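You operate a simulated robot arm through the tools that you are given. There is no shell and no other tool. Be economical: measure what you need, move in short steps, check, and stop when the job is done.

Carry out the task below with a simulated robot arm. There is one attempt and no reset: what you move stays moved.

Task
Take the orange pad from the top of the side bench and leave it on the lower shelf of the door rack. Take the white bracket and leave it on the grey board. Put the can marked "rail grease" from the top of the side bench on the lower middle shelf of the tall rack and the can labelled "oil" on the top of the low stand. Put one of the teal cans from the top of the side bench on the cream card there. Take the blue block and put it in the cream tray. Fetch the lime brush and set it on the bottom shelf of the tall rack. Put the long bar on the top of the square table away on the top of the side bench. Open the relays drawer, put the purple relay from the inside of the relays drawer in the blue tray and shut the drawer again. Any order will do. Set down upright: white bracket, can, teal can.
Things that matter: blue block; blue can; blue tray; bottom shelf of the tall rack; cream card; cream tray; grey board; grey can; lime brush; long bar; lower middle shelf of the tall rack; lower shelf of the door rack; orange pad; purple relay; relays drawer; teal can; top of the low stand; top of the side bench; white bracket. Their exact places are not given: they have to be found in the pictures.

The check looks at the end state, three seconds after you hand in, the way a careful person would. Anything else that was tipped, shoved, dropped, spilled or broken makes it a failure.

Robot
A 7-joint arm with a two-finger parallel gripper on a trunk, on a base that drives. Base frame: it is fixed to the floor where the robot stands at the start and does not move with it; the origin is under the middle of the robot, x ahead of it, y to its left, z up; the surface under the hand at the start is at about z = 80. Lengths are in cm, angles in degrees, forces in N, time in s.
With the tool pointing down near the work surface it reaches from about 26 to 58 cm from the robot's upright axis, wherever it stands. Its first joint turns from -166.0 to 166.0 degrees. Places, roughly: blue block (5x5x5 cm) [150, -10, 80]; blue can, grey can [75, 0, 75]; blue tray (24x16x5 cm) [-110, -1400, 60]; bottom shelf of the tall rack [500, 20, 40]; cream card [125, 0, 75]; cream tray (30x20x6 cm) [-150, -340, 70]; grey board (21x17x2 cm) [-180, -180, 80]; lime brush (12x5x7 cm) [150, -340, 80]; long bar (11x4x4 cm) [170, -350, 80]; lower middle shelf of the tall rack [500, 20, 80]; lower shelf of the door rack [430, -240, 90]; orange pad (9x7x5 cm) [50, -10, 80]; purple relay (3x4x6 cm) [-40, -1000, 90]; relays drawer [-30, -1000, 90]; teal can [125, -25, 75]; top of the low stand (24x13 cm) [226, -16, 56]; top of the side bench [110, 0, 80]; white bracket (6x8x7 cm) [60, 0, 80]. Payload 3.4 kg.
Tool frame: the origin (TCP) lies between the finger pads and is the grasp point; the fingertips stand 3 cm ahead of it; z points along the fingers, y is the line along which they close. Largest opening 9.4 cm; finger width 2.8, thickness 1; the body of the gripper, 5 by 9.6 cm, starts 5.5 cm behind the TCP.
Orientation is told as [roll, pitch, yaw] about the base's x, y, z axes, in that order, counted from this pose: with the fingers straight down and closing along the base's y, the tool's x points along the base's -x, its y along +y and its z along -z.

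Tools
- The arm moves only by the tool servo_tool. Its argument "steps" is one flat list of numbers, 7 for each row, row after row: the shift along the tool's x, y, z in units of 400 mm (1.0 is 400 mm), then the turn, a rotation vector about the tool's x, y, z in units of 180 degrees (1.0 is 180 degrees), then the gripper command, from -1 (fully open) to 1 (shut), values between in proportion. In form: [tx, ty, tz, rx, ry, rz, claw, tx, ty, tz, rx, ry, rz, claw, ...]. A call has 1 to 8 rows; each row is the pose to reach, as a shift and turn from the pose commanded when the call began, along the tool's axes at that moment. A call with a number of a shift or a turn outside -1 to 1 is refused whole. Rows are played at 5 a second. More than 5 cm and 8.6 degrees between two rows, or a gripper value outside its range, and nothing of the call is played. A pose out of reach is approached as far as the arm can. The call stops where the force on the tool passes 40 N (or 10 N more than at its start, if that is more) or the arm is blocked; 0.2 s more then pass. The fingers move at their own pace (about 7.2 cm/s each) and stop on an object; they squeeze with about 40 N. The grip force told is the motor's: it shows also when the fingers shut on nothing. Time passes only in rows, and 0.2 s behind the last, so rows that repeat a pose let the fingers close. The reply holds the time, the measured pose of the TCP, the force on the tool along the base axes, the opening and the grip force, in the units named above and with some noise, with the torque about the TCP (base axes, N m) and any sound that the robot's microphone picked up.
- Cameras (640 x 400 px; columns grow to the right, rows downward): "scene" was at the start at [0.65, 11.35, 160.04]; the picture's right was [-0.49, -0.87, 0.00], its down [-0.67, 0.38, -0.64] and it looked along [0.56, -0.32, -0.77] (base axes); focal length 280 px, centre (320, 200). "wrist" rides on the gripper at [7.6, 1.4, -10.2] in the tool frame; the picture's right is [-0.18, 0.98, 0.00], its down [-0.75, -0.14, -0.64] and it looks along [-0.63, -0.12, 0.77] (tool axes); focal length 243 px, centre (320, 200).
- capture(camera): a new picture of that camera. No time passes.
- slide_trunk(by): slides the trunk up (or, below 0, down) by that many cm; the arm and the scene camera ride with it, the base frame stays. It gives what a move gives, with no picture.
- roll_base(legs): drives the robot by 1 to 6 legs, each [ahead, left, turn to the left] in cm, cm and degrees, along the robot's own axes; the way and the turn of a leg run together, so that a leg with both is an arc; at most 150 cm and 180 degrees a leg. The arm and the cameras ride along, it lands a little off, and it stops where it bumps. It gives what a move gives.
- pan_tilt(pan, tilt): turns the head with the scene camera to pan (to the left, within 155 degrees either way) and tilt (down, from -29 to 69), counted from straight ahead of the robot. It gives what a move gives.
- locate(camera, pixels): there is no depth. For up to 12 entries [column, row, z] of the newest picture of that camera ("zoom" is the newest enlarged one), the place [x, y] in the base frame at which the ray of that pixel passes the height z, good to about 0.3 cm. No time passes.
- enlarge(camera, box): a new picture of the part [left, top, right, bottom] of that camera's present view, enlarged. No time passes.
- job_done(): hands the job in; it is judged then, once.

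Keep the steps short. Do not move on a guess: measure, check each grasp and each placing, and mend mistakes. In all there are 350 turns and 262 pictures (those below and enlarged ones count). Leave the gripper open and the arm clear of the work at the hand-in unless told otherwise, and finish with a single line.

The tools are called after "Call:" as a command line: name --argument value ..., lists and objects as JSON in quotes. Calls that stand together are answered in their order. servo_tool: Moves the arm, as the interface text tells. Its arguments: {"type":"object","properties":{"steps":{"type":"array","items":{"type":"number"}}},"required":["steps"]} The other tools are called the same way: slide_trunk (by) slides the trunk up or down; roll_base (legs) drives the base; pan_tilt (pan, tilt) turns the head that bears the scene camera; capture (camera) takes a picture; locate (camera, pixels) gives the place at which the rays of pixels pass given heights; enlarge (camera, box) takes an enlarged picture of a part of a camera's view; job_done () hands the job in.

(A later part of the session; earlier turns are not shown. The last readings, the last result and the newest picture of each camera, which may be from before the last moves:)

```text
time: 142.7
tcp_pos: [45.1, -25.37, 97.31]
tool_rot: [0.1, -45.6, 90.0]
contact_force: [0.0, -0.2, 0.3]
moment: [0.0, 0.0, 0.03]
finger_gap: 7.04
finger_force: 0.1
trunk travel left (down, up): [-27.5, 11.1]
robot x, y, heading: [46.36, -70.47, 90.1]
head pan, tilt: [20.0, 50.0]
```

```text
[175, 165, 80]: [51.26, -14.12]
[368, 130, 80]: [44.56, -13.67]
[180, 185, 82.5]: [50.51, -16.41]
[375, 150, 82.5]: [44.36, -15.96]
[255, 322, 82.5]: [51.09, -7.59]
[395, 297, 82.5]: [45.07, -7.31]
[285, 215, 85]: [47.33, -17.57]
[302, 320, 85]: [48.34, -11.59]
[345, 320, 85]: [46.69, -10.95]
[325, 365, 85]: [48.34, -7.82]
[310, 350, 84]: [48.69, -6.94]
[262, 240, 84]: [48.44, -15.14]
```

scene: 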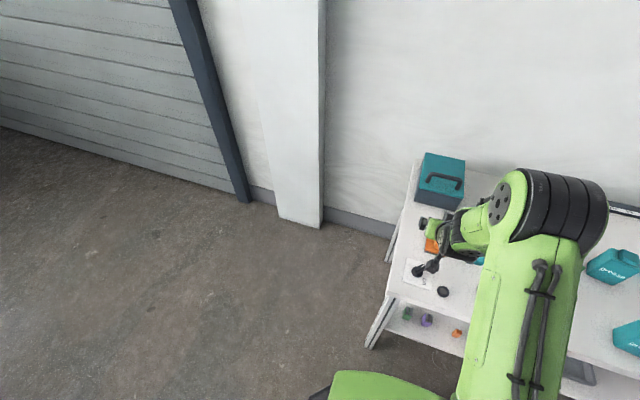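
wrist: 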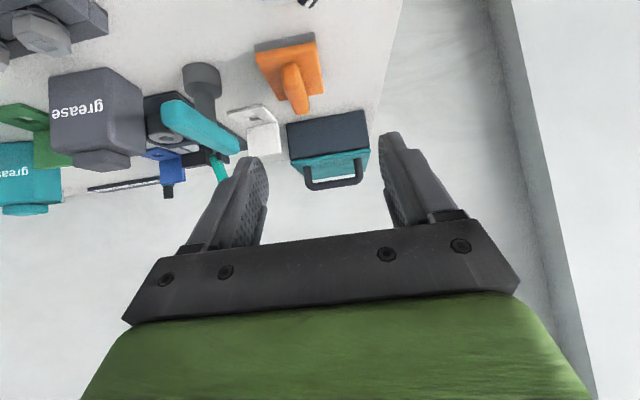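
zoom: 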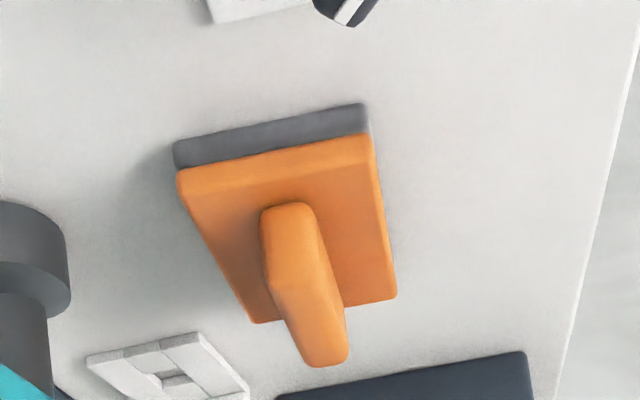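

Handle centre is about (47.7,-10), top z≈85, running along y. With 45° the wrist camera would come near the knob, so I use a 30° tilt (turn +15° about tool y), shift 2.7 in +x and roll the base 4 ahead.

Call:
servo_tool --steps '[0, -0.034, 0, 0, 0.043, 0, -0.1, 0, -0.0675, 0, 0, 0.086, 0, -0.1]'

Call:
roll_base --legs '[[4, 0, 0]]'

Call:
capture --camera "wrist"

Call:
enlarge --camera "wrist" --box '[200, 0, 400, 150]'

```text
time: 143.3
tcp_pos: [47.7, -25.17, 97.38]
tool_rot: [0.1, -29.9, 90.1]
contact_force: [-0.4, -0.4, 0.4]
moment: [0.01, 0.03, 0.0]
finger_gap: 5.15
finger_force: 0.1
trunk travel left (down, up): [-27.5, 11.1]
robot x, y, heading: [46.59, -70.57, 90.1]
head pan, tilt: [20.0, 50.0]
```

```text
time: 144.2
tcp_pos: [47.65, -21.17, 97.31]
tool_rot: [0.1, -29.9, 90.0]
contact_force: [0.2, -0.3, 0.1]
moment: [0.01, 0.04, 0.04]
finger_gap: 5.17
finger_force: 0.1
trunk travel left (down, up): [-27.5, 11.1]
robot x, y, heading: [46.7, -65.93, 89.9]
head pan, tilt: [20.0, 50.0]
```

```text
184 pictures are left
```

wrist: 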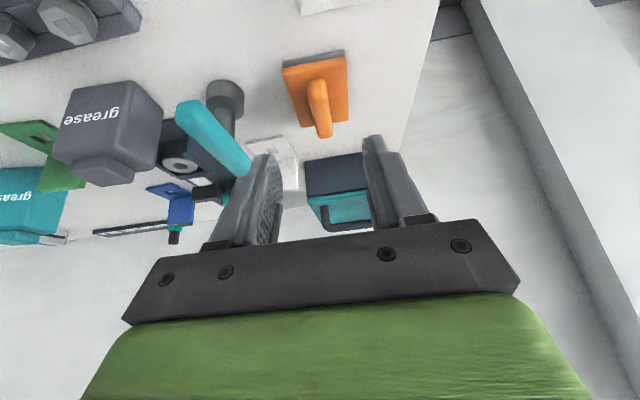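

```text
2.67 times, centred on (300, 75) of wrist
```

zoom: 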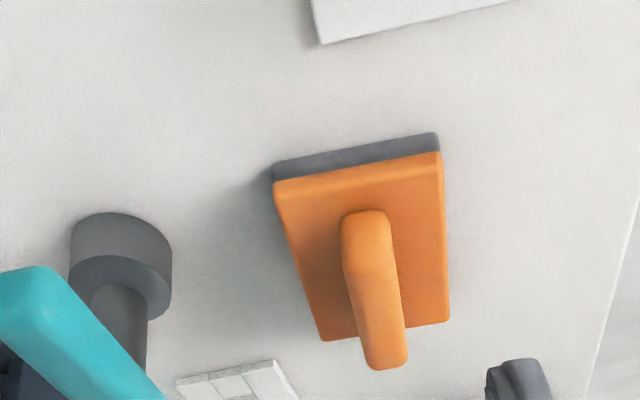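

Call:
locate --camera "zoom" --pixels '[[365, 212, 85], [385, 368, 85], [385, 368, 83.5], [343, 240, 84], [395, 240, 84], [370, 345, 84], [405, 345, 84], [272, 180, 80], [438, 150, 80], [325, 340, 82], [448, 320, 82]]'

```text
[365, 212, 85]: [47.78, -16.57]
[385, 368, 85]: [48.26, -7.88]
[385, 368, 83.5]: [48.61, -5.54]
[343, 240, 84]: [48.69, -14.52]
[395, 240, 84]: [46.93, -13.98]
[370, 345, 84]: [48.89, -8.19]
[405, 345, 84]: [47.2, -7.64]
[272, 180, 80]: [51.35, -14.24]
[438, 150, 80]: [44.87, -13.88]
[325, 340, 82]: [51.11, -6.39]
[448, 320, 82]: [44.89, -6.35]
```

Target TCP (47.9,-11.3,86.3) with 30° tilt. Move there in small rows.

Call:
servo_tool --steps '[-0.018, -0.003, 0.09, 0, 0, 0, -0.1, -0.036, -0.006, 0.18, 0, 0, 0, -0.1, -0.054, -0.006, 0.27, 0, 0, 0, -0.1, -0.07, -0.006, 0.36, 0, 0, 0, -0.1]'

Call:
capture --camera "wrist"

```text
time: 145.2
tcp_pos: [48.04, -11.55, 86.48]
tool_rot: [0.1, -30.0, 90.0]
contact_force: [0.5, 0.4, 0.0]
moment: [-0.03, -0.01, 0.01]
finger_gap: 5.18
finger_force: 0.0
trunk travel left (down, up): [-27.5, 11.1]
robot x, y, heading: [46.74, -66.2, 90.0]
head pan, tilt: [20.0, 50.0]
```

```text
182 pictures are left
```

wrist: 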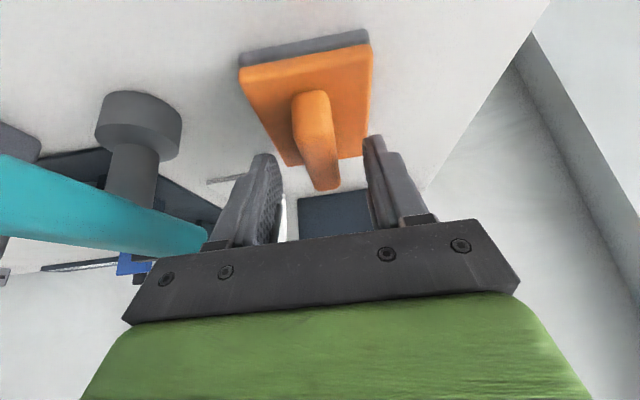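

Handle lies centred between the fingers. Descend 3 mm more and close.

Call:
servo_tool --steps '[0.003, 0, 0.006, 0, 0, 0, -0.1, 0.003, 0, 0.006, 0, 0, 0, 0.3, 0.003, 0, 0.006, 0, 0, 0, 1, 0.003, 0, 0.006, 0, 0, 0, 1, 0.003, 0, 0.006, 0, 0, 0, 1]'

Call:
servo_tool --steps '[-0.025, 0, -0.0433, 0, 0, 0, 1, -0.0625, 0, -0.108, 0, 0, 0, 1, -0.125, 0, -0.2165, 0, 0, 0, 1, -0.1875, 0, -0.325, 0, 0, 0, 1]'

Call:
capture --camera "wrist"

```text
time: 146.4
tcp_pos: [48.04, -11.63, 86.21]
tool_rot: [0.1, -30.0, 90.0]
contact_force: [-1.0, -0.9, -0.2]
moment: [0.03, -0.04, 0.0]
finger_gap: 1.92
finger_force: 40.7
trunk travel left (down, up): [-27.5, 11.1]
robot x, y, heading: [46.74, -66.52, 89.8]
head pan, tilt: [20.0, 50.0]
```

```text
time: 147.4
tcp_pos: [48.05, -11.65, 101.24]
tool_rot: [0.1, -30.1, 90.0]
contact_force: [0.4, 0.0, -0.3]
moment: [0.02, -0.02, 0.02]
finger_gap: 1.89
finger_force: 39.5
trunk travel left (down, up): [-27.5, 11.1]
robot x, y, heading: [45.97, -66.32, 89.9]
head pan, tilt: [20.0, 50.0]
```

```text
181 pictures are left
```

wrist: 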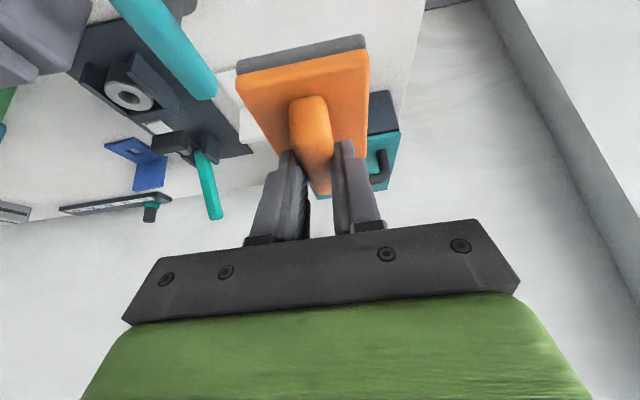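

Pad held. Now drive to the door rack: back 40, turn, drive diagonally to about (340,-235).

Call:
roll_base --legs '[[-40, 0, 0], [0, 0, -113], [150, 0, 0], [150, 0, 0], [0, 0, 14]]'

Call:
pan_tilt --pan 10 --tilt 30

Call:
capture --camera "scene"

```text
time: 169.6
tcp_pos: [368.94, -249.27, 101.17]
tool_rot: [0.0, -30.0, -11.7]
contact_force: [0.2, 0.2, -1.1]
moment: [0.01, 0.01, 0.02]
finger_gap: 1.92
finger_force: 40.1
trunk travel left (down, up): [-27.5, 11.1]
robot x, y, heading: [315.09, -236.47, -11.2]
head pan, tilt: [20.0, 50.0]
```

```text
time: 170.4
tcp_pos: [368.93, -249.37, 101.13]
tool_rot: [0.0, -30.0, -11.8]
contact_force: [-0.5, 0.2, -1.2]
moment: [0.04, 0.02, -0.01]
finger_gap: 1.91
finger_force: 40.3
trunk travel left (down, up): [-27.5, 11.1]
robot x, y, heading: [315.25, -236.21, -11.6]
head pan, tilt: [10.0, 30.0]
```

```text
180 pictures are left
```

scene: 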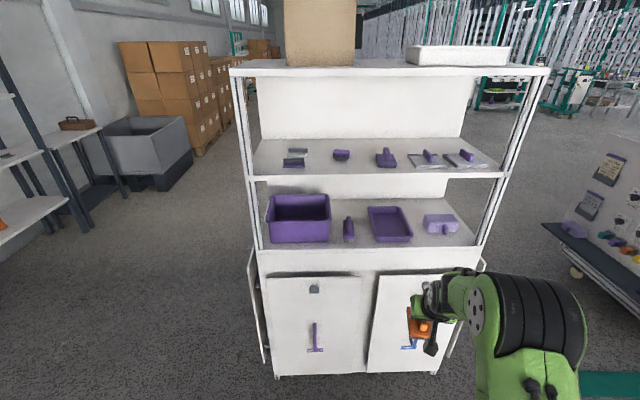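

Call:
enlarge --camera "scene" --box '[235, 120, 515, 280]'

Call:
locate --camera "scene" --pixels '[[257, 249, 90], [480, 244, 90], [475, 225, 90], [250, 178, 122], [506, 176, 122], [412, 240, 90], [460, 236, 90], [372, 243, 90], [330, 242, 90], [277, 378, 0], [437, 372, 0]]'

```text
2.29 times, centred on (375, 200) of scene
```

zoom: 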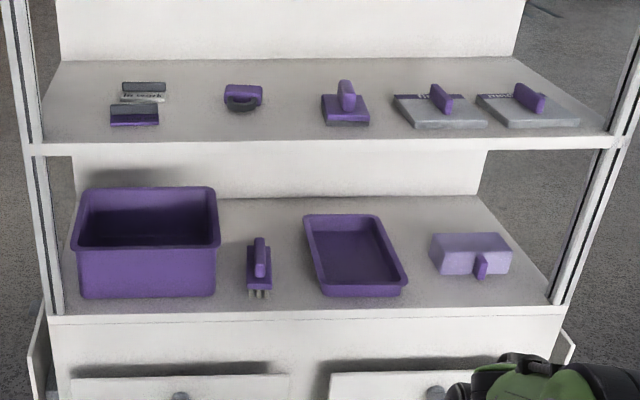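

```text
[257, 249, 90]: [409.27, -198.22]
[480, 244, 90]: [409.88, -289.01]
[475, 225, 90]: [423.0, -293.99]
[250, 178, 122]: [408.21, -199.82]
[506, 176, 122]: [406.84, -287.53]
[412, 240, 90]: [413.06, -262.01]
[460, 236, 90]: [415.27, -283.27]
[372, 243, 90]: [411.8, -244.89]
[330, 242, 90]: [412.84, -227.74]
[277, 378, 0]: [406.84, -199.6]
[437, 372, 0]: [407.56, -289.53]
```

Shelf front edge at x≈408.5 (parallel to y), z≈90. The best free place is at the front right, before the lavender item. I square up (turn +11.5) and strafe right for a better look.

Call:
roll_base --legs '[[0, 0, 11.5], [5, -32, 0]]'

Call:
pan_tilt --pan 15 --tilt 35

Call:
enlarge --camera "scene" --box '[200, 60, 520, 260]'

Call:
capture --camera "wrist"

```text
time: 173.3
tcp_pos: [375.18, -270.55, 101.2]
tool_rot: [0.1, -30.1, -0.4]
contact_force: [0.0, -0.1, -0.9]
moment: [0.0, 0.03, -0.02]
finger_gap: 1.88
finger_force: 39.6
trunk travel left (down, up): [-27.5, 11.1]
robot x, y, heading: [320.13, -268.54, -0.3]
head pan, tilt: [10.0, 30.0]
```

```text
time: 174.0
tcp_pos: [375.01, -270.52, 101.13]
tool_rot: [0.0, -29.9, -0.4]
contact_force: [-0.1, 0.3, 0.2]
moment: [0.02, 0.05, -0.03]
finger_gap: 1.89
finger_force: 40.0
trunk travel left (down, up): [-27.5, 11.1]
robot x, y, heading: [320.14, -268.09, -0.5]
head pan, tilt: [15.0, 35.0]
```

```text
2.00 times, centred on (360, 160) of scene
```

zoom: 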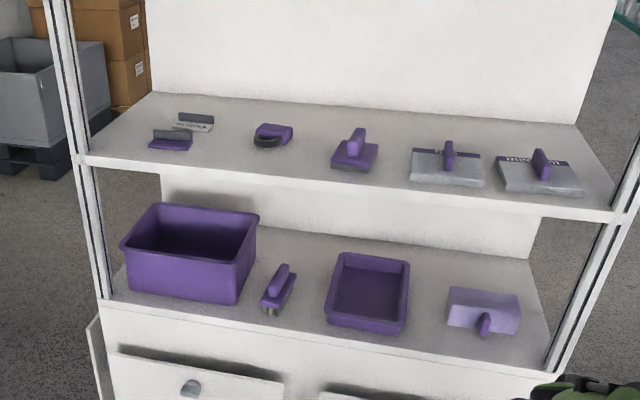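

```text
177 pictures are left
```

wrist: 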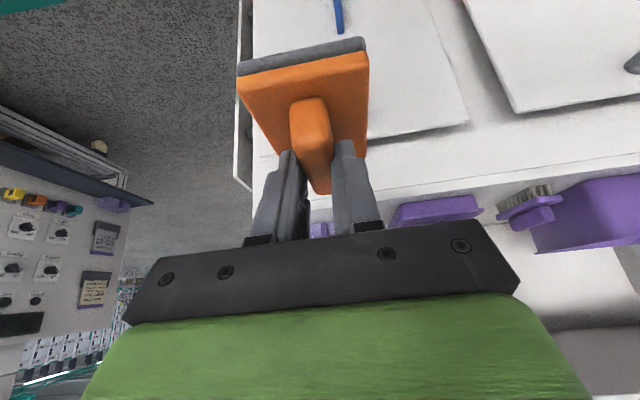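

Call:
locate --camera "zoom" --pixels '[[447, 322, 90], [517, 334, 90], [484, 336, 90], [405, 334, 90], [410, 262, 94], [453, 290, 95], [520, 310, 93], [330, 327, 90], [298, 290, 90], [548, 372, 90], [425, 350, 90], [545, 340, 90]]'

```text
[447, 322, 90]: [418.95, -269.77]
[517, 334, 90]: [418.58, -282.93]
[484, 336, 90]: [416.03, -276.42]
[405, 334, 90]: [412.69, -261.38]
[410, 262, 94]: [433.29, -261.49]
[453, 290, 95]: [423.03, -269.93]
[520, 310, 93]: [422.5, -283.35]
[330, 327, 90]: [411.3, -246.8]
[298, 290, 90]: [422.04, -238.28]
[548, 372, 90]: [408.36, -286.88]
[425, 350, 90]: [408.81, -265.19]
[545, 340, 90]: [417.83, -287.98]
```

A gap exists: tray's right side y≈−261.4, lavender's left y≈−269.8. I'll set the pad centred at y≈−266.3, x 409.7–418.7. Raise 3 cm and drive in.

Call:
servo_tool --steps '[-0.0375, 0, -0.065, 0, 0, 0, 1]'

Call:
roll_base --legs '[[30, 4.2, 0.4]]'

Call:
capture --camera "scene"

Call:
capture --camera "wrist"

```text
time: 174.4
tcp_pos: [374.9, -270.59, 104.38]
tool_rot: [0.0, -30.1, -0.4]
contact_force: [0.2, -0.1, -2.2]
moment: [-0.02, 0.01, 0.0]
finger_gap: 1.91
finger_force: 40.1
trunk travel left (down, up): [-27.5, 11.1]
robot x, y, heading: [320.48, -268.56, -0.5]
head pan, tilt: [15.0, 35.0]
```

```text
time: 176.4
tcp_pos: [405.53, -265.6, 104.18]
tool_rot: [0.1, -30.0, 0.5]
contact_force: [-1.0, 0.2, -1.2]
moment: [0.01, 0.01, -0.01]
finger_gap: 1.91
finger_force: 39.5
trunk travel left (down, up): [-27.5, 11.1]
robot x, y, heading: [350.59, -264.73, 0.5]
head pan, tilt: [15.0, 35.0]
```

```text
176 pictures are left
```

scene: 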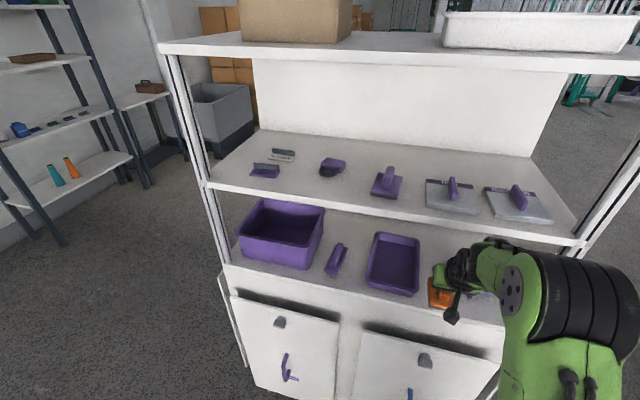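

```text
175 pictures are left
```

wrist: 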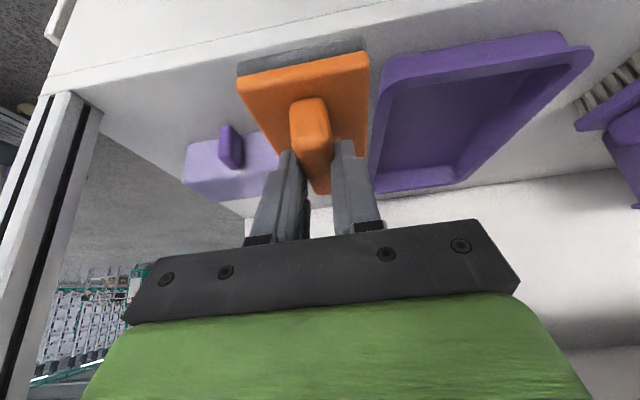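

Call:
servo_tool --steps '[-0.0725, -0.0175, 0.042, 0, 0, 0, 1, -0.145, -0.0175, 0.084, 0, 0, 0, 1, -0.1, -0.0175, 0.162, 0, 0, 0, 1]'

Call:
capture --camera "wrist"

Call:
enlarge --camera "scene" --box '[360, 220, 520, 320]'

```text
time: 177.2
tcp_pos: [411.88, -265.93, 101.49]
tool_rot: [0.1, -31.0, 0.7]
contact_force: [-8.9, 6.7, 35.7]
moment: [-0.81, -0.95, 0.05]
finger_gap: 2.27
finger_force: 40.3
trunk travel left (down, up): [-27.5, 11.1]
robot x, y, heading: [350.37, -264.27, 0.9]
head pan, tilt: [15.0, 35.0]
```

```text
174 pictures are left
```

wrist: 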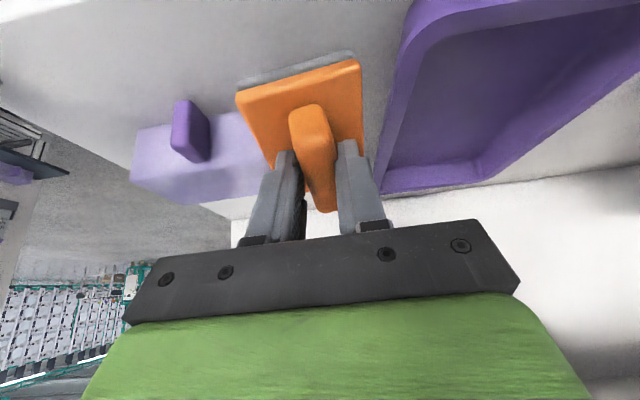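

```text
4.00 times, centred on (440, 270) of scene
```

zoom: 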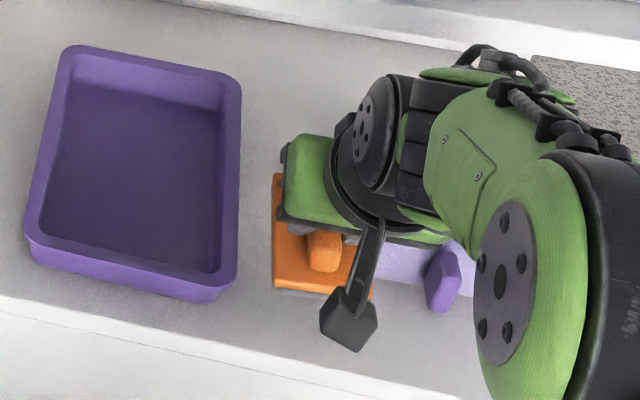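

Contact came early (z≈101.5) with side force; the shelf is higher than 90, so positions shift. Lift 3 cm and look again.

Call:
servo_tool --steps '[-0.0375, 0, -0.065, 0, 0, 0, 1, -0.0375, 0, -0.065, 0, 0, 0, 1]'

Call:
capture --camera "wrist"

Call:
enlarge --camera "scene" --box '[360, 220, 520, 320]'

```text
time: 177.8
tcp_pos: [412.09, -266.26, 103.51]
tool_rot: [0.1, -29.8, 0.4]
contact_force: [1.1, 0.5, -0.5]
moment: [-0.02, 0.02, 0.02]
finger_gap: 1.91
finger_force: 39.7
trunk travel left (down, up): [-27.5, 11.1]
robot x, y, heading: [350.65, -264.47, 0.1]
head pan, tilt: [15.0, 35.0]
```

```text
172 pictures are left
```

wrist: 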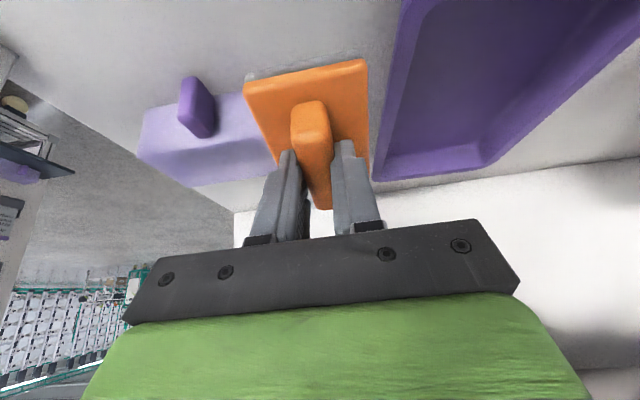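

```text
4.00 times, centred on (440, 270) of scene
```

zoom: 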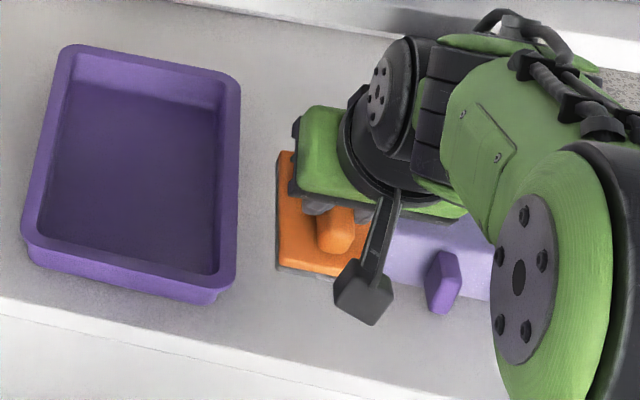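

Call:
capture --camera "scene"

Call:
locate --camera "scene" --pixels '[[414, 296, 90], [414, 296, 95], [367, 287, 90], [367, 287, 95], [447, 297, 90], [447, 297, 95], [224, 263, 90], [224, 263, 95], [430, 288, 96]]'

Call:
enlarge --camera "scene" --box '[200, 220, 520, 330]'

```text
170 pictures are left
```

scene: 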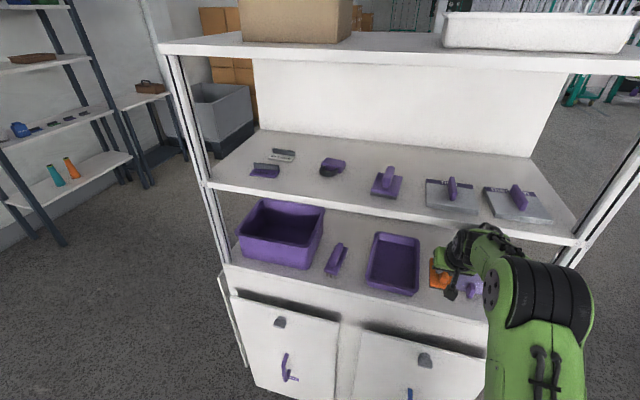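

```text
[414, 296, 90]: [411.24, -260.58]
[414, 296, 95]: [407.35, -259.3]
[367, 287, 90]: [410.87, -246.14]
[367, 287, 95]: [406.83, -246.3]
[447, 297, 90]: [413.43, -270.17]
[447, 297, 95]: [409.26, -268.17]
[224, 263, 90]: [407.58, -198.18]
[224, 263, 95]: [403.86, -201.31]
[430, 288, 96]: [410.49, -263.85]
```

```text
2.00 times, centred on (360, 275) of scene
```

zoom: 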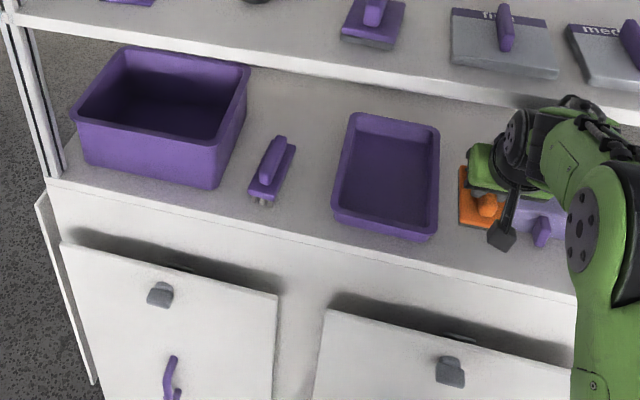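

Triangulating gives shelf z≈93.1, front edge x≈405, lavender from x≈415; I had touched its corner. New target: TCP (408.6,-265.3).

Call:
servo_tool --steps '[0.038, 0.011, -0.022, 0, 0, 0, 1, 0.076, 0.0225, -0.044, 0, 0, 0, 1]'

Call:
servo_tool --steps '[0.0125, 0, 0.0217, 0, 0, 0, 1, 0.025, 0, 0.043, 0, 0, 0, 1]'

Call:
capture --camera "wrist"

Call:
enlarge --camera "scene" --box '[360, 220, 520, 320]'

```text
time: 178.4
tcp_pos: [408.7, -265.48, 103.53]
tool_rot: [0.2, -30.0, 0.4]
contact_force: [-0.3, 0.2, -0.5]
moment: [0.02, 0.05, 0.01]
finger_gap: 1.9
finger_force: 39.8
trunk travel left (down, up): [-27.5, 11.1]
robot x, y, heading: [350.53, -264.55, 0.4]
head pan, tilt: [15.0, 35.0]
```

```text
time: 179.1
tcp_pos: [408.79, -265.54, 101.72]
tool_rot: [0.2, -30.0, 0.5]
contact_force: [1.1, 0.4, -1.1]
moment: [0.0, 0.03, 0.0]
finger_gap: 1.9
finger_force: 40.5
trunk travel left (down, up): [-27.5, 11.1]
robot x, y, heading: [350.58, -264.35, 0.2]
head pan, tilt: [15.0, 35.0]
```

```text
168 pictures are left
```

wrist: 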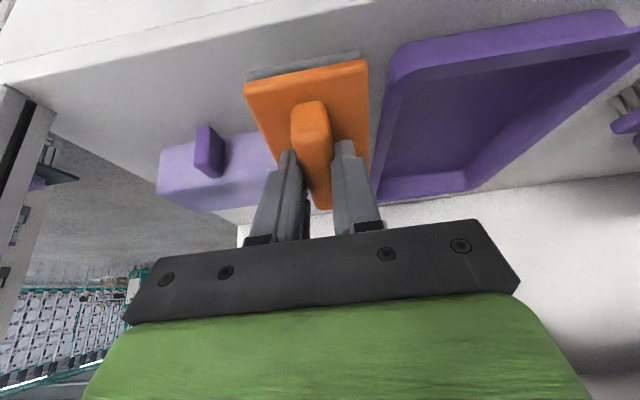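

```text
4.00 times, centred on (440, 270) of scene
```

zoom: 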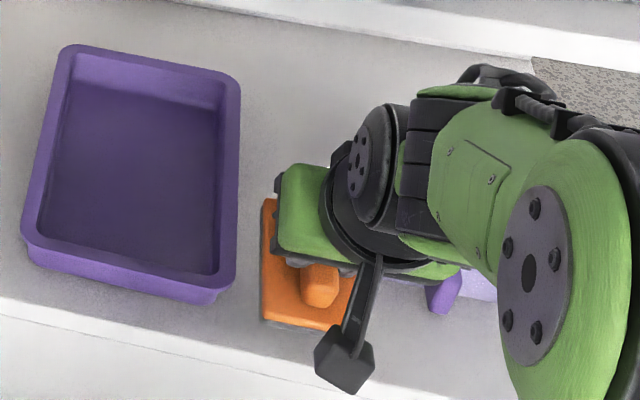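

Call:
servo_tool --steps '[0.006, 0, 0.011, 0, 0, 0, 1, 0.0125, 0, 0.0217, 0, 0, 0, 1]'

Call:
servo_tool --steps '[0.005, 0, 0.0087, 0, 0, 0, 1, 0.01, 0, 0.0173, 0, 0, 0, 1]'

```text
time: 179.7
tcp_pos: [408.73, -265.4, 100.69]
tool_rot: [0.1, -30.0, 0.5]
contact_force: [0.0, -0.3, -0.9]
moment: [-0.01, 0.03, 0.01]
finger_gap: 1.92
finger_force: 40.3
trunk travel left (down, up): [-27.5, 11.1]
robot x, y, heading: [350.87, -264.83, 0.4]
head pan, tilt: [15.0, 35.0]
```

```text
time: 180.2
tcp_pos: [408.64, -265.46, 99.75]
tool_rot: [0.1, -30.0, 0.6]
contact_force: [-0.3, -0.2, -0.8]
moment: [-0.04, 0.04, 0.0]
finger_gap: 1.9
finger_force: 39.7
trunk travel left (down, up): [-27.5, 11.1]
robot x, y, heading: [350.63, -264.22, 0.6]
head pan, tilt: [15.0, 35.0]
```

Call:
servo_tool --steps '[0.004, 0, 0.007, 0, 0, 0, 1, 0.008, 0, 0.014, 0, 0, 0, 1]'

Call:
capture --camera "wrist"

```text
time: 180.8
tcp_pos: [408.76, -265.49, 99.05]
tool_rot: [0.1, -30.0, 0.4]
contact_force: [0.6, -0.6, -1.4]
moment: [-0.04, 0.0, -0.01]
finger_gap: 1.89
finger_force: 40.1
trunk travel left (down, up): [-27.5, 11.1]
robot x, y, heading: [350.64, -264.55, 0.2]
head pan, tilt: [15.0, 35.0]
```

```text
166 pictures are left
```

wrist: 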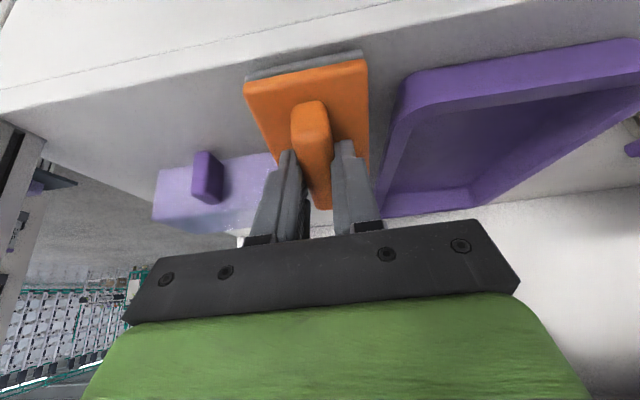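

Call:
servo_tool --steps '[0.004, 0, 0.007, 0, 0, 0, 1, 0.008, 0, 0.014, 0, 0, 0, 1]'

Call:
servo_tool --steps '[0.004, 0, 0.007, 0, 0, 0, 1]'

```text
time: 181.4
tcp_pos: [408.85, -265.45, 98.58]
tool_rot: [0.1, -30.0, 0.4]
contact_force: [-0.9, -1.4, 4.0]
moment: [-0.09, 0.15, -0.01]
finger_gap: 1.9
finger_force: 39.8
trunk travel left (down, up): [-27.5, 11.1]
robot x, y, heading: [350.61, -264.31, 0.2]
head pan, tilt: [15.0, 35.0]
```

```text
time: 181.8
tcp_pos: [408.79, -265.46, 98.59]
tool_rot: [0.0, -30.6, 0.4]
contact_force: [-0.7, -2.4, 23.1]
moment: [-0.1, 0.62, 0.01]
finger_gap: 1.89
finger_force: 40.1
trunk travel left (down, up): [-27.5, 11.1]
robot x, y, heading: [350.65, -264.41, 0.5]
head pan, tilt: [15.0, 35.0]
```

Contact at 98.6. Ease 1 mm and open, then withdraw along the tool axis.

Call:
servo_tool --steps '[-0.002, 0, -0.004, 0, 0, 0, 1, -0.002, 0, -0.004, 0, 0, 0, 0.3, -0.002, 0, -0.004, 0, 0, 0, 0.1, -0.002, 0, -0.004, 0, 0, 0, 0.1, -0.002, 0, -0.05, 0, 0, 0, 0.1, -0.002, 0, -0.15, 0, 0, 0, 0.1]'

Call:
capture --camera "wrist"

Call:
enlarge --camera "scene" --box '[340, 200, 540, 325]'

```text
time: 183.2
tcp_pos: [406.01, -265.53, 103.47]
tool_rot: [0.0, -30.1, 0.5]
contact_force: [-0.4, -0.6, 0.4]
moment: [0.03, 0.0, -0.02]
finger_gap: 4.21
finger_force: 0.1
trunk travel left (down, up): [-27.5, 11.1]
robot x, y, heading: [350.62, -264.59, 0.3]
head pan, tilt: [15.0, 35.0]
```

```text
165 pictures are left
```

wrist: 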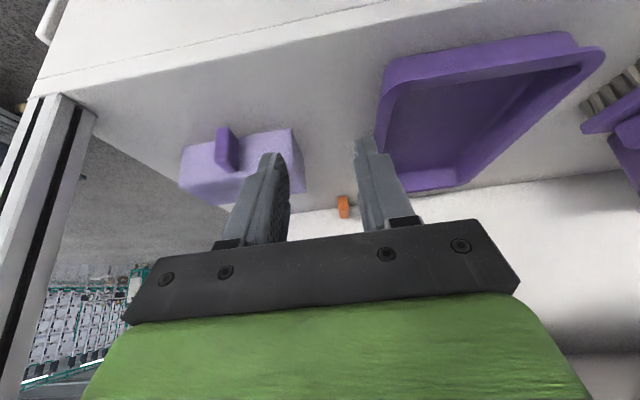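

```text
3.20 times, centred on (440, 262) of scene
```

zoom: 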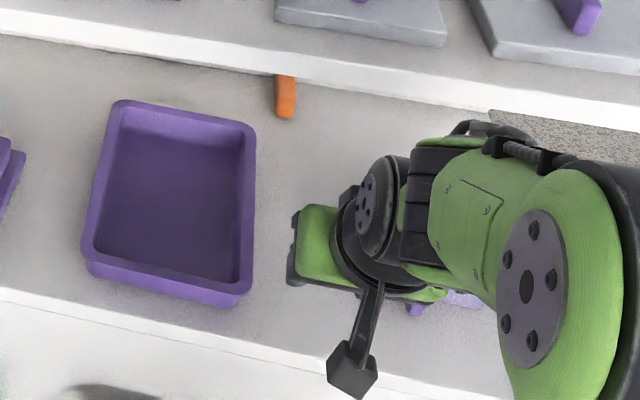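

The pad has shot away to the back of the shelf (orange at zoom (285,95)). Retract the hand and look.

Call:
servo_tool --steps '[0.1, 0, -0.06, 0, 0, 0, 0.1, 0.2, 0, -0.12, 0, 0, 0, 0.1, 0.3, 0, -0.17, 0, 0, 0, 0.1]'

Call:
roll_base --legs '[[-20, 0, 0]]'

Call:
pan_tilt --pan 10 --tilt 30

Call:
capture --camera "scene"

Call:
enlarge --camera "scene" --box '[340, 150, 500, 270]'

```text
time: 184.1
tcp_pos: [391.59, -265.53, 103.31]
tool_rot: [0.1, -30.1, 0.5]
contact_force: [-0.6, -0.1, -0.3]
moment: [0.0, 0.02, 0.0]
finger_gap: 4.22
finger_force: 0.0
trunk travel left (down, up): [-27.5, 11.1]
robot x, y, heading: [350.62, -264.67, 0.3]
head pan, tilt: [15.0, 35.0]
```

```text
time: 185.7
tcp_pos: [371.6, -265.91, 103.36]
tool_rot: [0.2, -30.1, -0.1]
contact_force: [0.6, -0.4, -0.6]
moment: [-0.03, 0.0, 0.01]
finger_gap: 4.26
finger_force: 0.0
trunk travel left (down, up): [-27.5, 11.1]
robot x, y, heading: [330.23, -264.57, 0.2]
head pan, tilt: [15.0, 35.0]
```

```text
time: 186.3
tcp_pos: [371.67, -266.04, 103.29]
tool_rot: [0.1, -30.0, 0.0]
contact_force: [-0.5, -0.1, 0.2]
moment: [0.01, 0.02, 0.0]
finger_gap: 4.23
finger_force: 0.0
trunk travel left (down, up): [-27.5, 11.1]
robot x, y, heading: [330.42, -264.57, -0.2]
head pan, tilt: [10.0, 30.0]
```

```text
163 pictures are left
```

scene: 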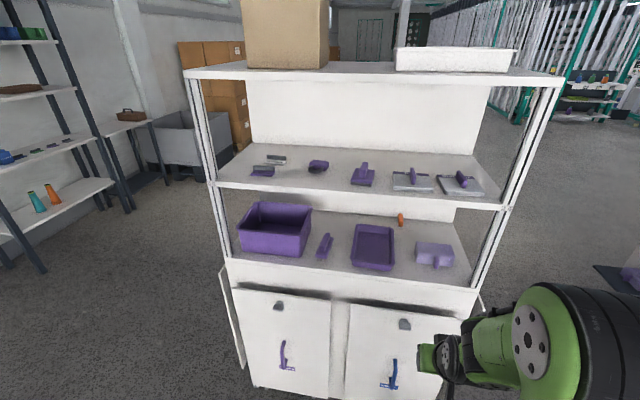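

```text
3.33 times, centred on (420, 210) of scene
```

zoom: 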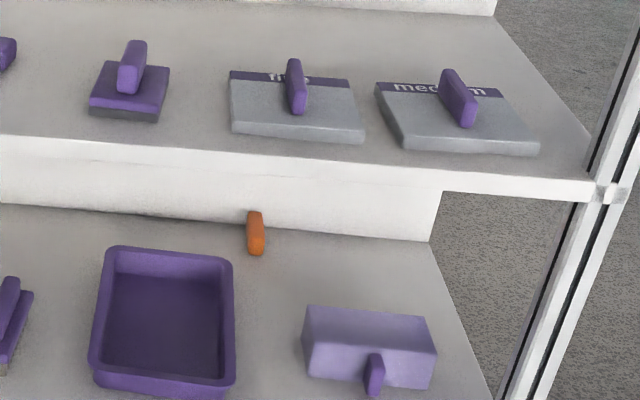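

Only a small orange piece is visible. I need a closer look from another angle.

Call:
roll_base --legs '[[20, 25, 0]]'

Call:
pan_tilt --pan -10 --tilt 30

Call:
capture --camera "scene"

Call:
enlarge --camera "scene" --box '[300, 160, 420, 250]'

Call:
capture --camera "wrist"

```text
time: 188.4
tcp_pos: [391.58, -241.14, 103.26]
tool_rot: [0.1, -30.0, -0.2]
contact_force: [0.0, -0.7, 0.3]
moment: [-0.02, 0.01, 0.03]
finger_gap: 4.23
finger_force: 0.1
trunk travel left (down, up): [-27.5, 11.1]
robot x, y, heading: [350.48, -239.5, -0.0]
head pan, tilt: [10.0, 30.0]
```

```text
time: 189.3
tcp_pos: [391.64, -241.16, 103.29]
tool_rot: [0.1, -30.0, -0.2]
contact_force: [-0.7, -1.3, 0.2]
moment: [0.01, -0.04, 0.01]
finger_gap: 4.23
finger_force: 0.0
trunk travel left (down, up): [-27.5, 11.1]
robot x, y, heading: [350.66, -239.39, -0.3]
head pan, tilt: [-10.0, 30.0]
```

```text
161 pictures are left
```

scene: 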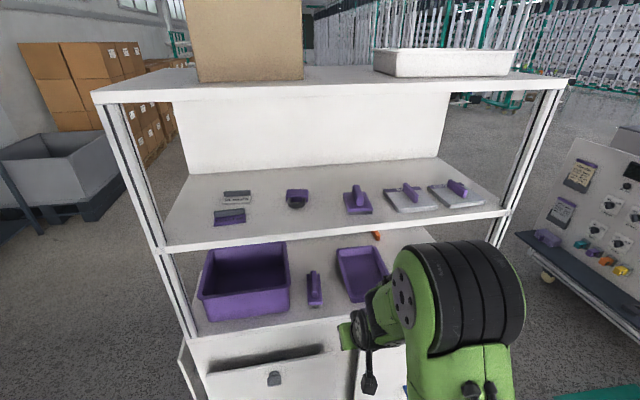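

```text
4.44 times, centred on (360, 205) of scene
```

zoom: 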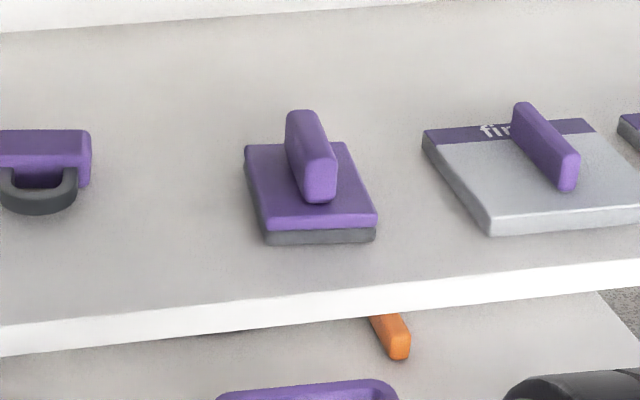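

```text
159 pictures are left
```

wrist: 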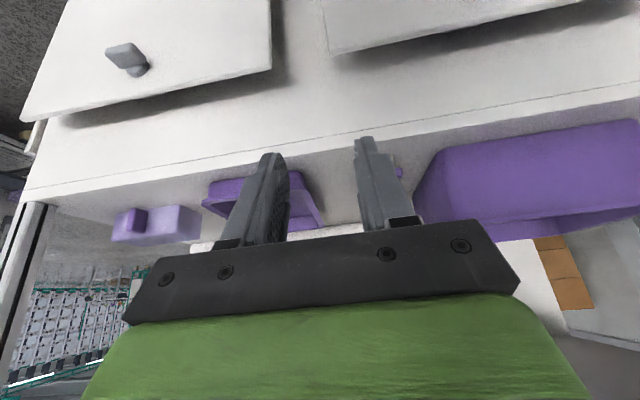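

I lower the trunk (after backing 25) to see under the upper shelf.

Call:
roll_base --legs '[[-25, -10, 0]]'

Call:
slide_trunk --by -27

Call:
pan_tilt --pan 0 --tilt 18

Call:
capture --camera "scene"

```text
time: 191.2
tcp_pos: [366.11, -251.2, 103.4]
tool_rot: [0.1, -30.1, -0.1]
contact_force: [0.4, 0.3, -0.7]
moment: [-0.03, 0.0, -0.01]
finger_gap: 4.23
finger_force: 0.2
trunk travel left (down, up): [-27.5, 11.1]
robot x, y, heading: [325.29, -249.32, -0.3]
head pan, tilt: [-10.0, 30.0]
```

```text
time: 193.9
tcp_pos: [366.24, -251.02, 76.35]
tool_rot: [0.1, -30.1, -0.1]
contact_force: [0.1, -0.1, -0.4]
moment: [0.0, -0.01, -0.02]
finger_gap: 4.22
finger_force: 0.0
trunk travel left (down, up): [-0.5, 38.1]
robot x, y, heading: [325.24, -249.68, -0.1]
head pan, tilt: [-10.0, 30.0]
```

```text
time: 194.7
tcp_pos: [366.15, -251.0, 76.33]
tool_rot: [0.1, -29.9, -0.2]
contact_force: [0.6, 0.4, 0.1]
moment: [0.02, 0.01, 0.02]
finger_gap: 4.23
finger_force: 0.0
trunk travel left (down, up): [-0.5, 38.1]
robot x, y, heading: [324.92, -249.86, -0.4]
head pan, tilt: [0.0, 18.0]
```

```text
158 pictures are left
```

scene: 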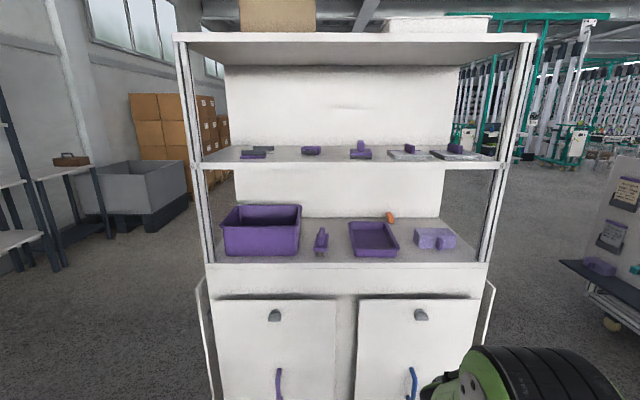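

Call:
enlarge --camera "scene" --box '[330, 180, 490, 270]'

Call:
locate --camera "scene" --pixels '[[391, 222, 92.6], [391, 222, 96], [440, 219, 92.6], [391, 212, 96], [391, 212, 98], [300, 214, 92.6]]'

```text
4.00 times, centred on (410, 225) of scene
```

zoom: 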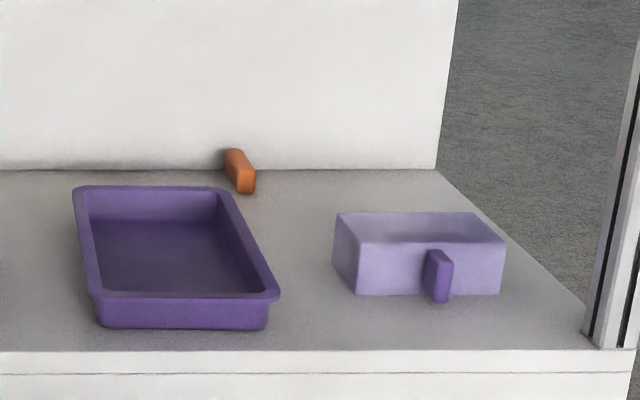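

```text
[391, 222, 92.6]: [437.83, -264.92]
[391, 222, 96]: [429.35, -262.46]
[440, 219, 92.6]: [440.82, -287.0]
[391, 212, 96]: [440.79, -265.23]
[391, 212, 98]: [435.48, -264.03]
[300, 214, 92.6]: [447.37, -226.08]
```

The pad's handle seems to poke out at the back panel. I drive around the left side to view from behind.

Call:
roll_base --legs '[[0, 125, 0], [150, 0, 0], [20, 0, 0]]'

Call:
pan_tilt --pan -110 --tilt 20

Call:
capture --camera "scene"

```text
time: 209.4
tcp_pos: [537.34, -115.22, 76.4]
tool_rot: [0.1, -30.0, 3.1]
contact_force: [0.5, -0.8, 0.1]
moment: [0.02, 0.0, 0.04]
finger_gap: 4.24
finger_force: 0.1
trunk travel left (down, up): [-0.5, 38.1]
robot x, y, heading: [496.24, -115.6, 3.0]
head pan, tilt: [0.0, 18.0]
```

```text
time: 211.3
tcp_pos: [537.37, -115.23, 76.3]
tool_rot: [0.1, -30.0, 3.1]
contact_force: [-0.2, -0.7, 0.2]
moment: [0.0, -0.01, -0.03]
finger_gap: 4.23
finger_force: 0.0
trunk travel left (down, up): [-0.5, 38.1]
robot x, y, heading: [496.05, -116.18, 2.9]
head pan, tilt: [-110.0, 20.0]
```

```text
156 pictures are left
```

scene: 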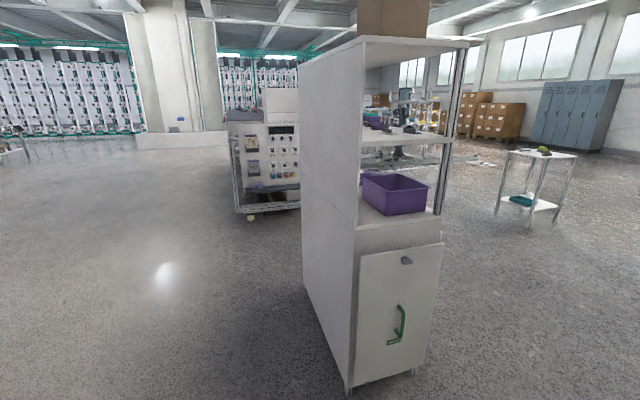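

Call:
enlarge --camera "scene" --box '[340, 120, 460, 230]'

Call:
roll_base --legs '[[-70, 0, -3]]'

Call:
slide_trunk --by 20

Call:
pan_tilt --pan -85 --tilt 20

Call:
capture --camera "scene"

```text
3.64 times, centred on (400, 175) of scene
```

zoom: 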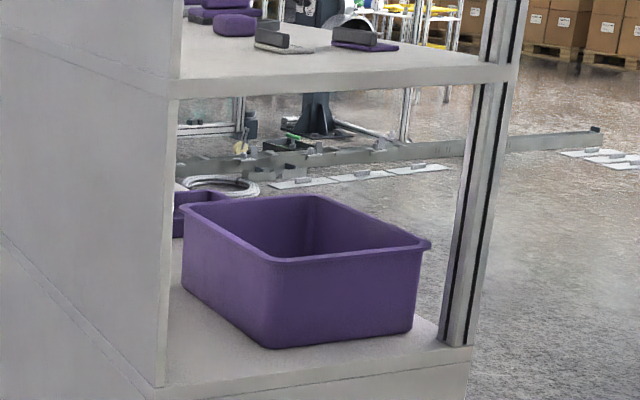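

```text
time: 215.1
tcp_pos: [466.84, -119.25, 76.34]
tool_rot: [0.1, -29.9, 0.3]
contact_force: [0.1, 0.4, 0.5]
moment: [0.02, 0.0, -0.01]
finger_gap: 4.25
finger_force: 0.1
trunk travel left (down, up): [-0.5, 38.1]
robot x, y, heading: [426.0, -118.09, 0.6]
head pan, tilt: [-110.0, 20.0]
```

```text
time: 217.3
tcp_pos: [466.81, -119.15, 96.36]
tool_rot: [0.1, -30.0, 0.3]
contact_force: [0.0, 0.6, 0.0]
moment: [0.01, 0.01, -0.03]
finger_gap: 4.21
finger_force: 0.1
trunk travel left (down, up): [-20.5, 18.1]
robot x, y, heading: [425.64, -118.17, 0.2]
head pan, tilt: [-110.0, 20.0]
```

```text
time: 218.2
tcp_pos: [466.84, -119.17, 96.35]
tool_rot: [0.1, -30.0, 0.3]
contact_force: [-0.1, -0.5, 0.1]
moment: [0.03, 0.01, 0.0]
finger_gap: 4.25
finger_force: 0.0
trunk travel left (down, up): [-20.5, 18.1]
robot x, y, heading: [425.78, -117.98, 0.1]
head pan, tilt: [-85.0, 20.0]
```

```text
154 pictures are left
```

scene: 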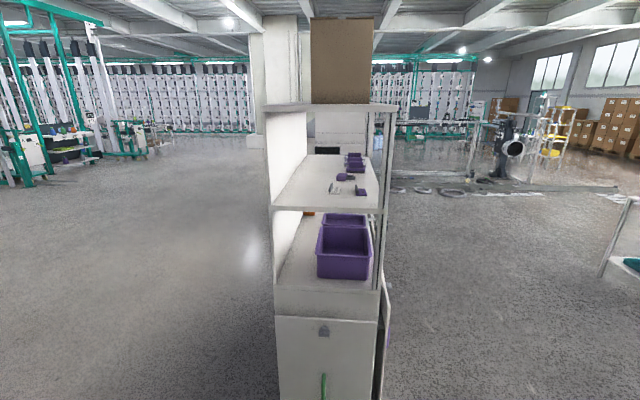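

Call:
enlarge --camera "scene" --box '[265, 190, 385, 290]'

Call:
locate --camera "scene" --pixels '[[310, 214, 93], [310, 214, 98]]'

```text
4.00 times, centred on (325, 240) of scene
```

zoom: 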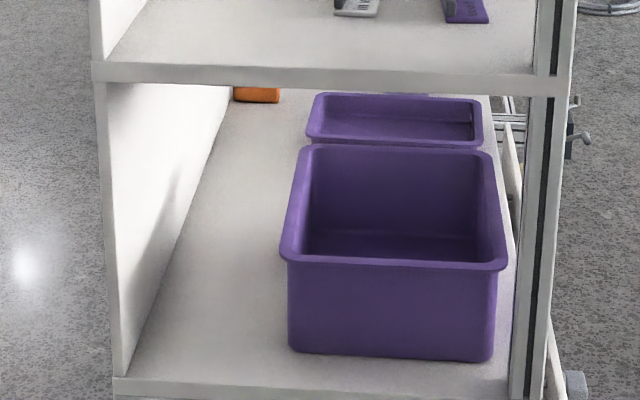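

```text
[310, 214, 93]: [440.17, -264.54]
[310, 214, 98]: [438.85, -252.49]
```

Call:
roll_base --legs '[[-95, 0, 0], [0, -150, 0]]'

Call:
slide_trunk --by -20

Call:
pan_tilt --pan 0 --tilt 20

Call:
capture --camera "scene"

```text
time: 230.1
tcp_pos: [373.05, -268.0, 96.42]
tool_rot: [0.1, -30.0, 0.5]
contact_force: [-0.2, 0.8, -1.0]
moment: [-0.01, 0.0, 0.01]
finger_gap: 4.25
finger_force: 0.0
trunk travel left (down, up): [-20.5, 18.1]
robot x, y, heading: [332.11, -267.07, 0.4]
head pan, tilt: [-85.0, 20.0]
```

```text
time: 232.3
tcp_pos: [373.06, -267.85, 76.42]
tool_rot: [0.1, -30.0, 0.5]
contact_force: [0.5, 0.0, 0.9]
moment: [-0.01, -0.01, 0.03]
finger_gap: 4.24
finger_force: 0.1
trunk travel left (down, up): [-0.5, 38.1]
robot x, y, heading: [332.32, -266.95, 0.3]
head pan, tilt: [-85.0, 20.0]
```

```text
time: 233.8
tcp_pos: [372.99, -267.83, 76.39]
tool_rot: [0.0, -30.1, 0.5]
contact_force: [-0.4, -0.7, 0.4]
moment: [-0.04, 0.0, 0.04]
finger_gap: 4.24
finger_force: 0.0
trunk travel left (down, up): [-0.5, 38.1]
robot x, y, heading: [331.63, -266.91, 0.6]
head pan, tilt: [0.0, 20.0]
```

```text
152 pictures are left
```

scene: 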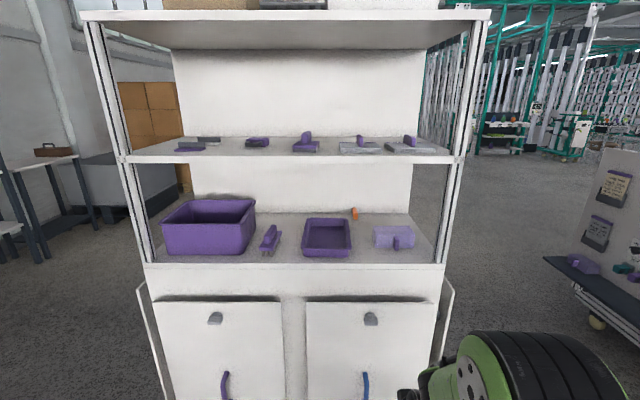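

Call:
enlarge --camera "scene" --box '[330, 195, 380, 230]'

Call:
locate --camera "zoom" --pixels '[[320, 230, 93], [320, 230, 95]]'

```text
11.43 times, centred on (355, 212) of scene
```

zoom: 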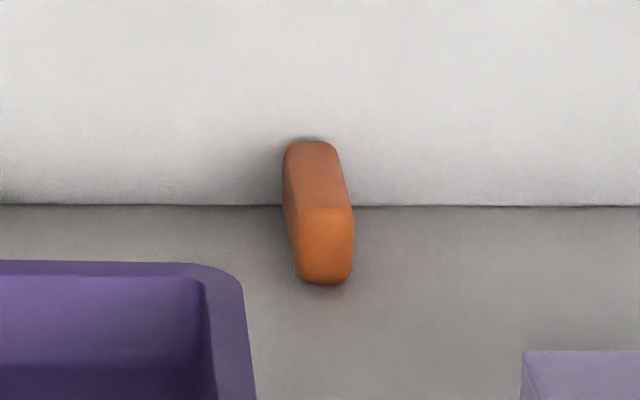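

```text
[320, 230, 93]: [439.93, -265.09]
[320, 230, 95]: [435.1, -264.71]
```

It looks like the pad slid straight back, base not visible. I raise the trunk and bring the wrist camera in between the shelves for a close view.

Call:
slide_trunk --by 28

Call:
servo_tool --steps '[0, 0, 0, 0, -0.0417, 0, 0.1, 0, 0, 0, 0, -0.0833, 0, 0.1, 0, 0, 0, 0, -0.125, 0, 0.1, 0, 0, 0, 0, -0.1667, 0, 0.1]'

Call:
roll_base --legs '[[25, 2.5, 0]]'

Call:
capture --camera "wrist"

```text
time: 236.7
tcp_pos: [372.96, -267.86, 104.23]
tool_rot: [0.1, -29.9, 0.4]
contact_force: [-0.6, 0.0, -0.6]
moment: [0.03, -0.02, -0.02]
finger_gap: 4.21
finger_force: 0.0
trunk travel left (down, up): [-28.5, 10.1]
robot x, y, heading: [331.9, -267.22, 0.4]
head pan, tilt: [0.0, 20.0]
```

```text
time: 237.7
tcp_pos: [375.49, -269.21, 105.85]
tool_rot: [0.5, -59.9, 0.2]
contact_force: [0.0, -1.2, 0.2]
moment: [0.02, 0.01, 0.02]
finger_gap: 4.22
finger_force: 0.1
out of reach, approached as far as the arm can: row 3, 4
trunk travel left (down, up): [-28.5, 10.1]
robot x, y, heading: [331.73, -266.73, 0.5]
head pan, tilt: [0.0, 20.0]
```

```text
time: 239.5
tcp_pos: [401.13, -266.5, 105.8]
tool_rot: [0.1, -59.7, 0.2]
contact_force: [1.5, -0.2, -0.3]
moment: [-0.03, -0.01, 0.04]
finger_gap: 4.21
finger_force: 0.0
trunk travel left (down, up): [-28.5, 10.1]
robot x, y, heading: [357.35, -264.21, 0.5]
head pan, tilt: [0.0, 20.0]
```

```text
150 pictures are left
```

wrist: 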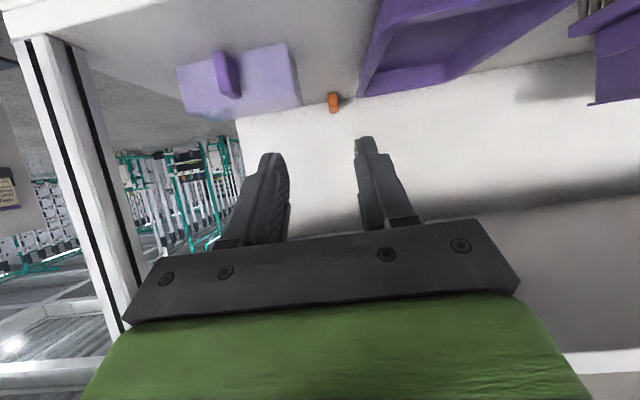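

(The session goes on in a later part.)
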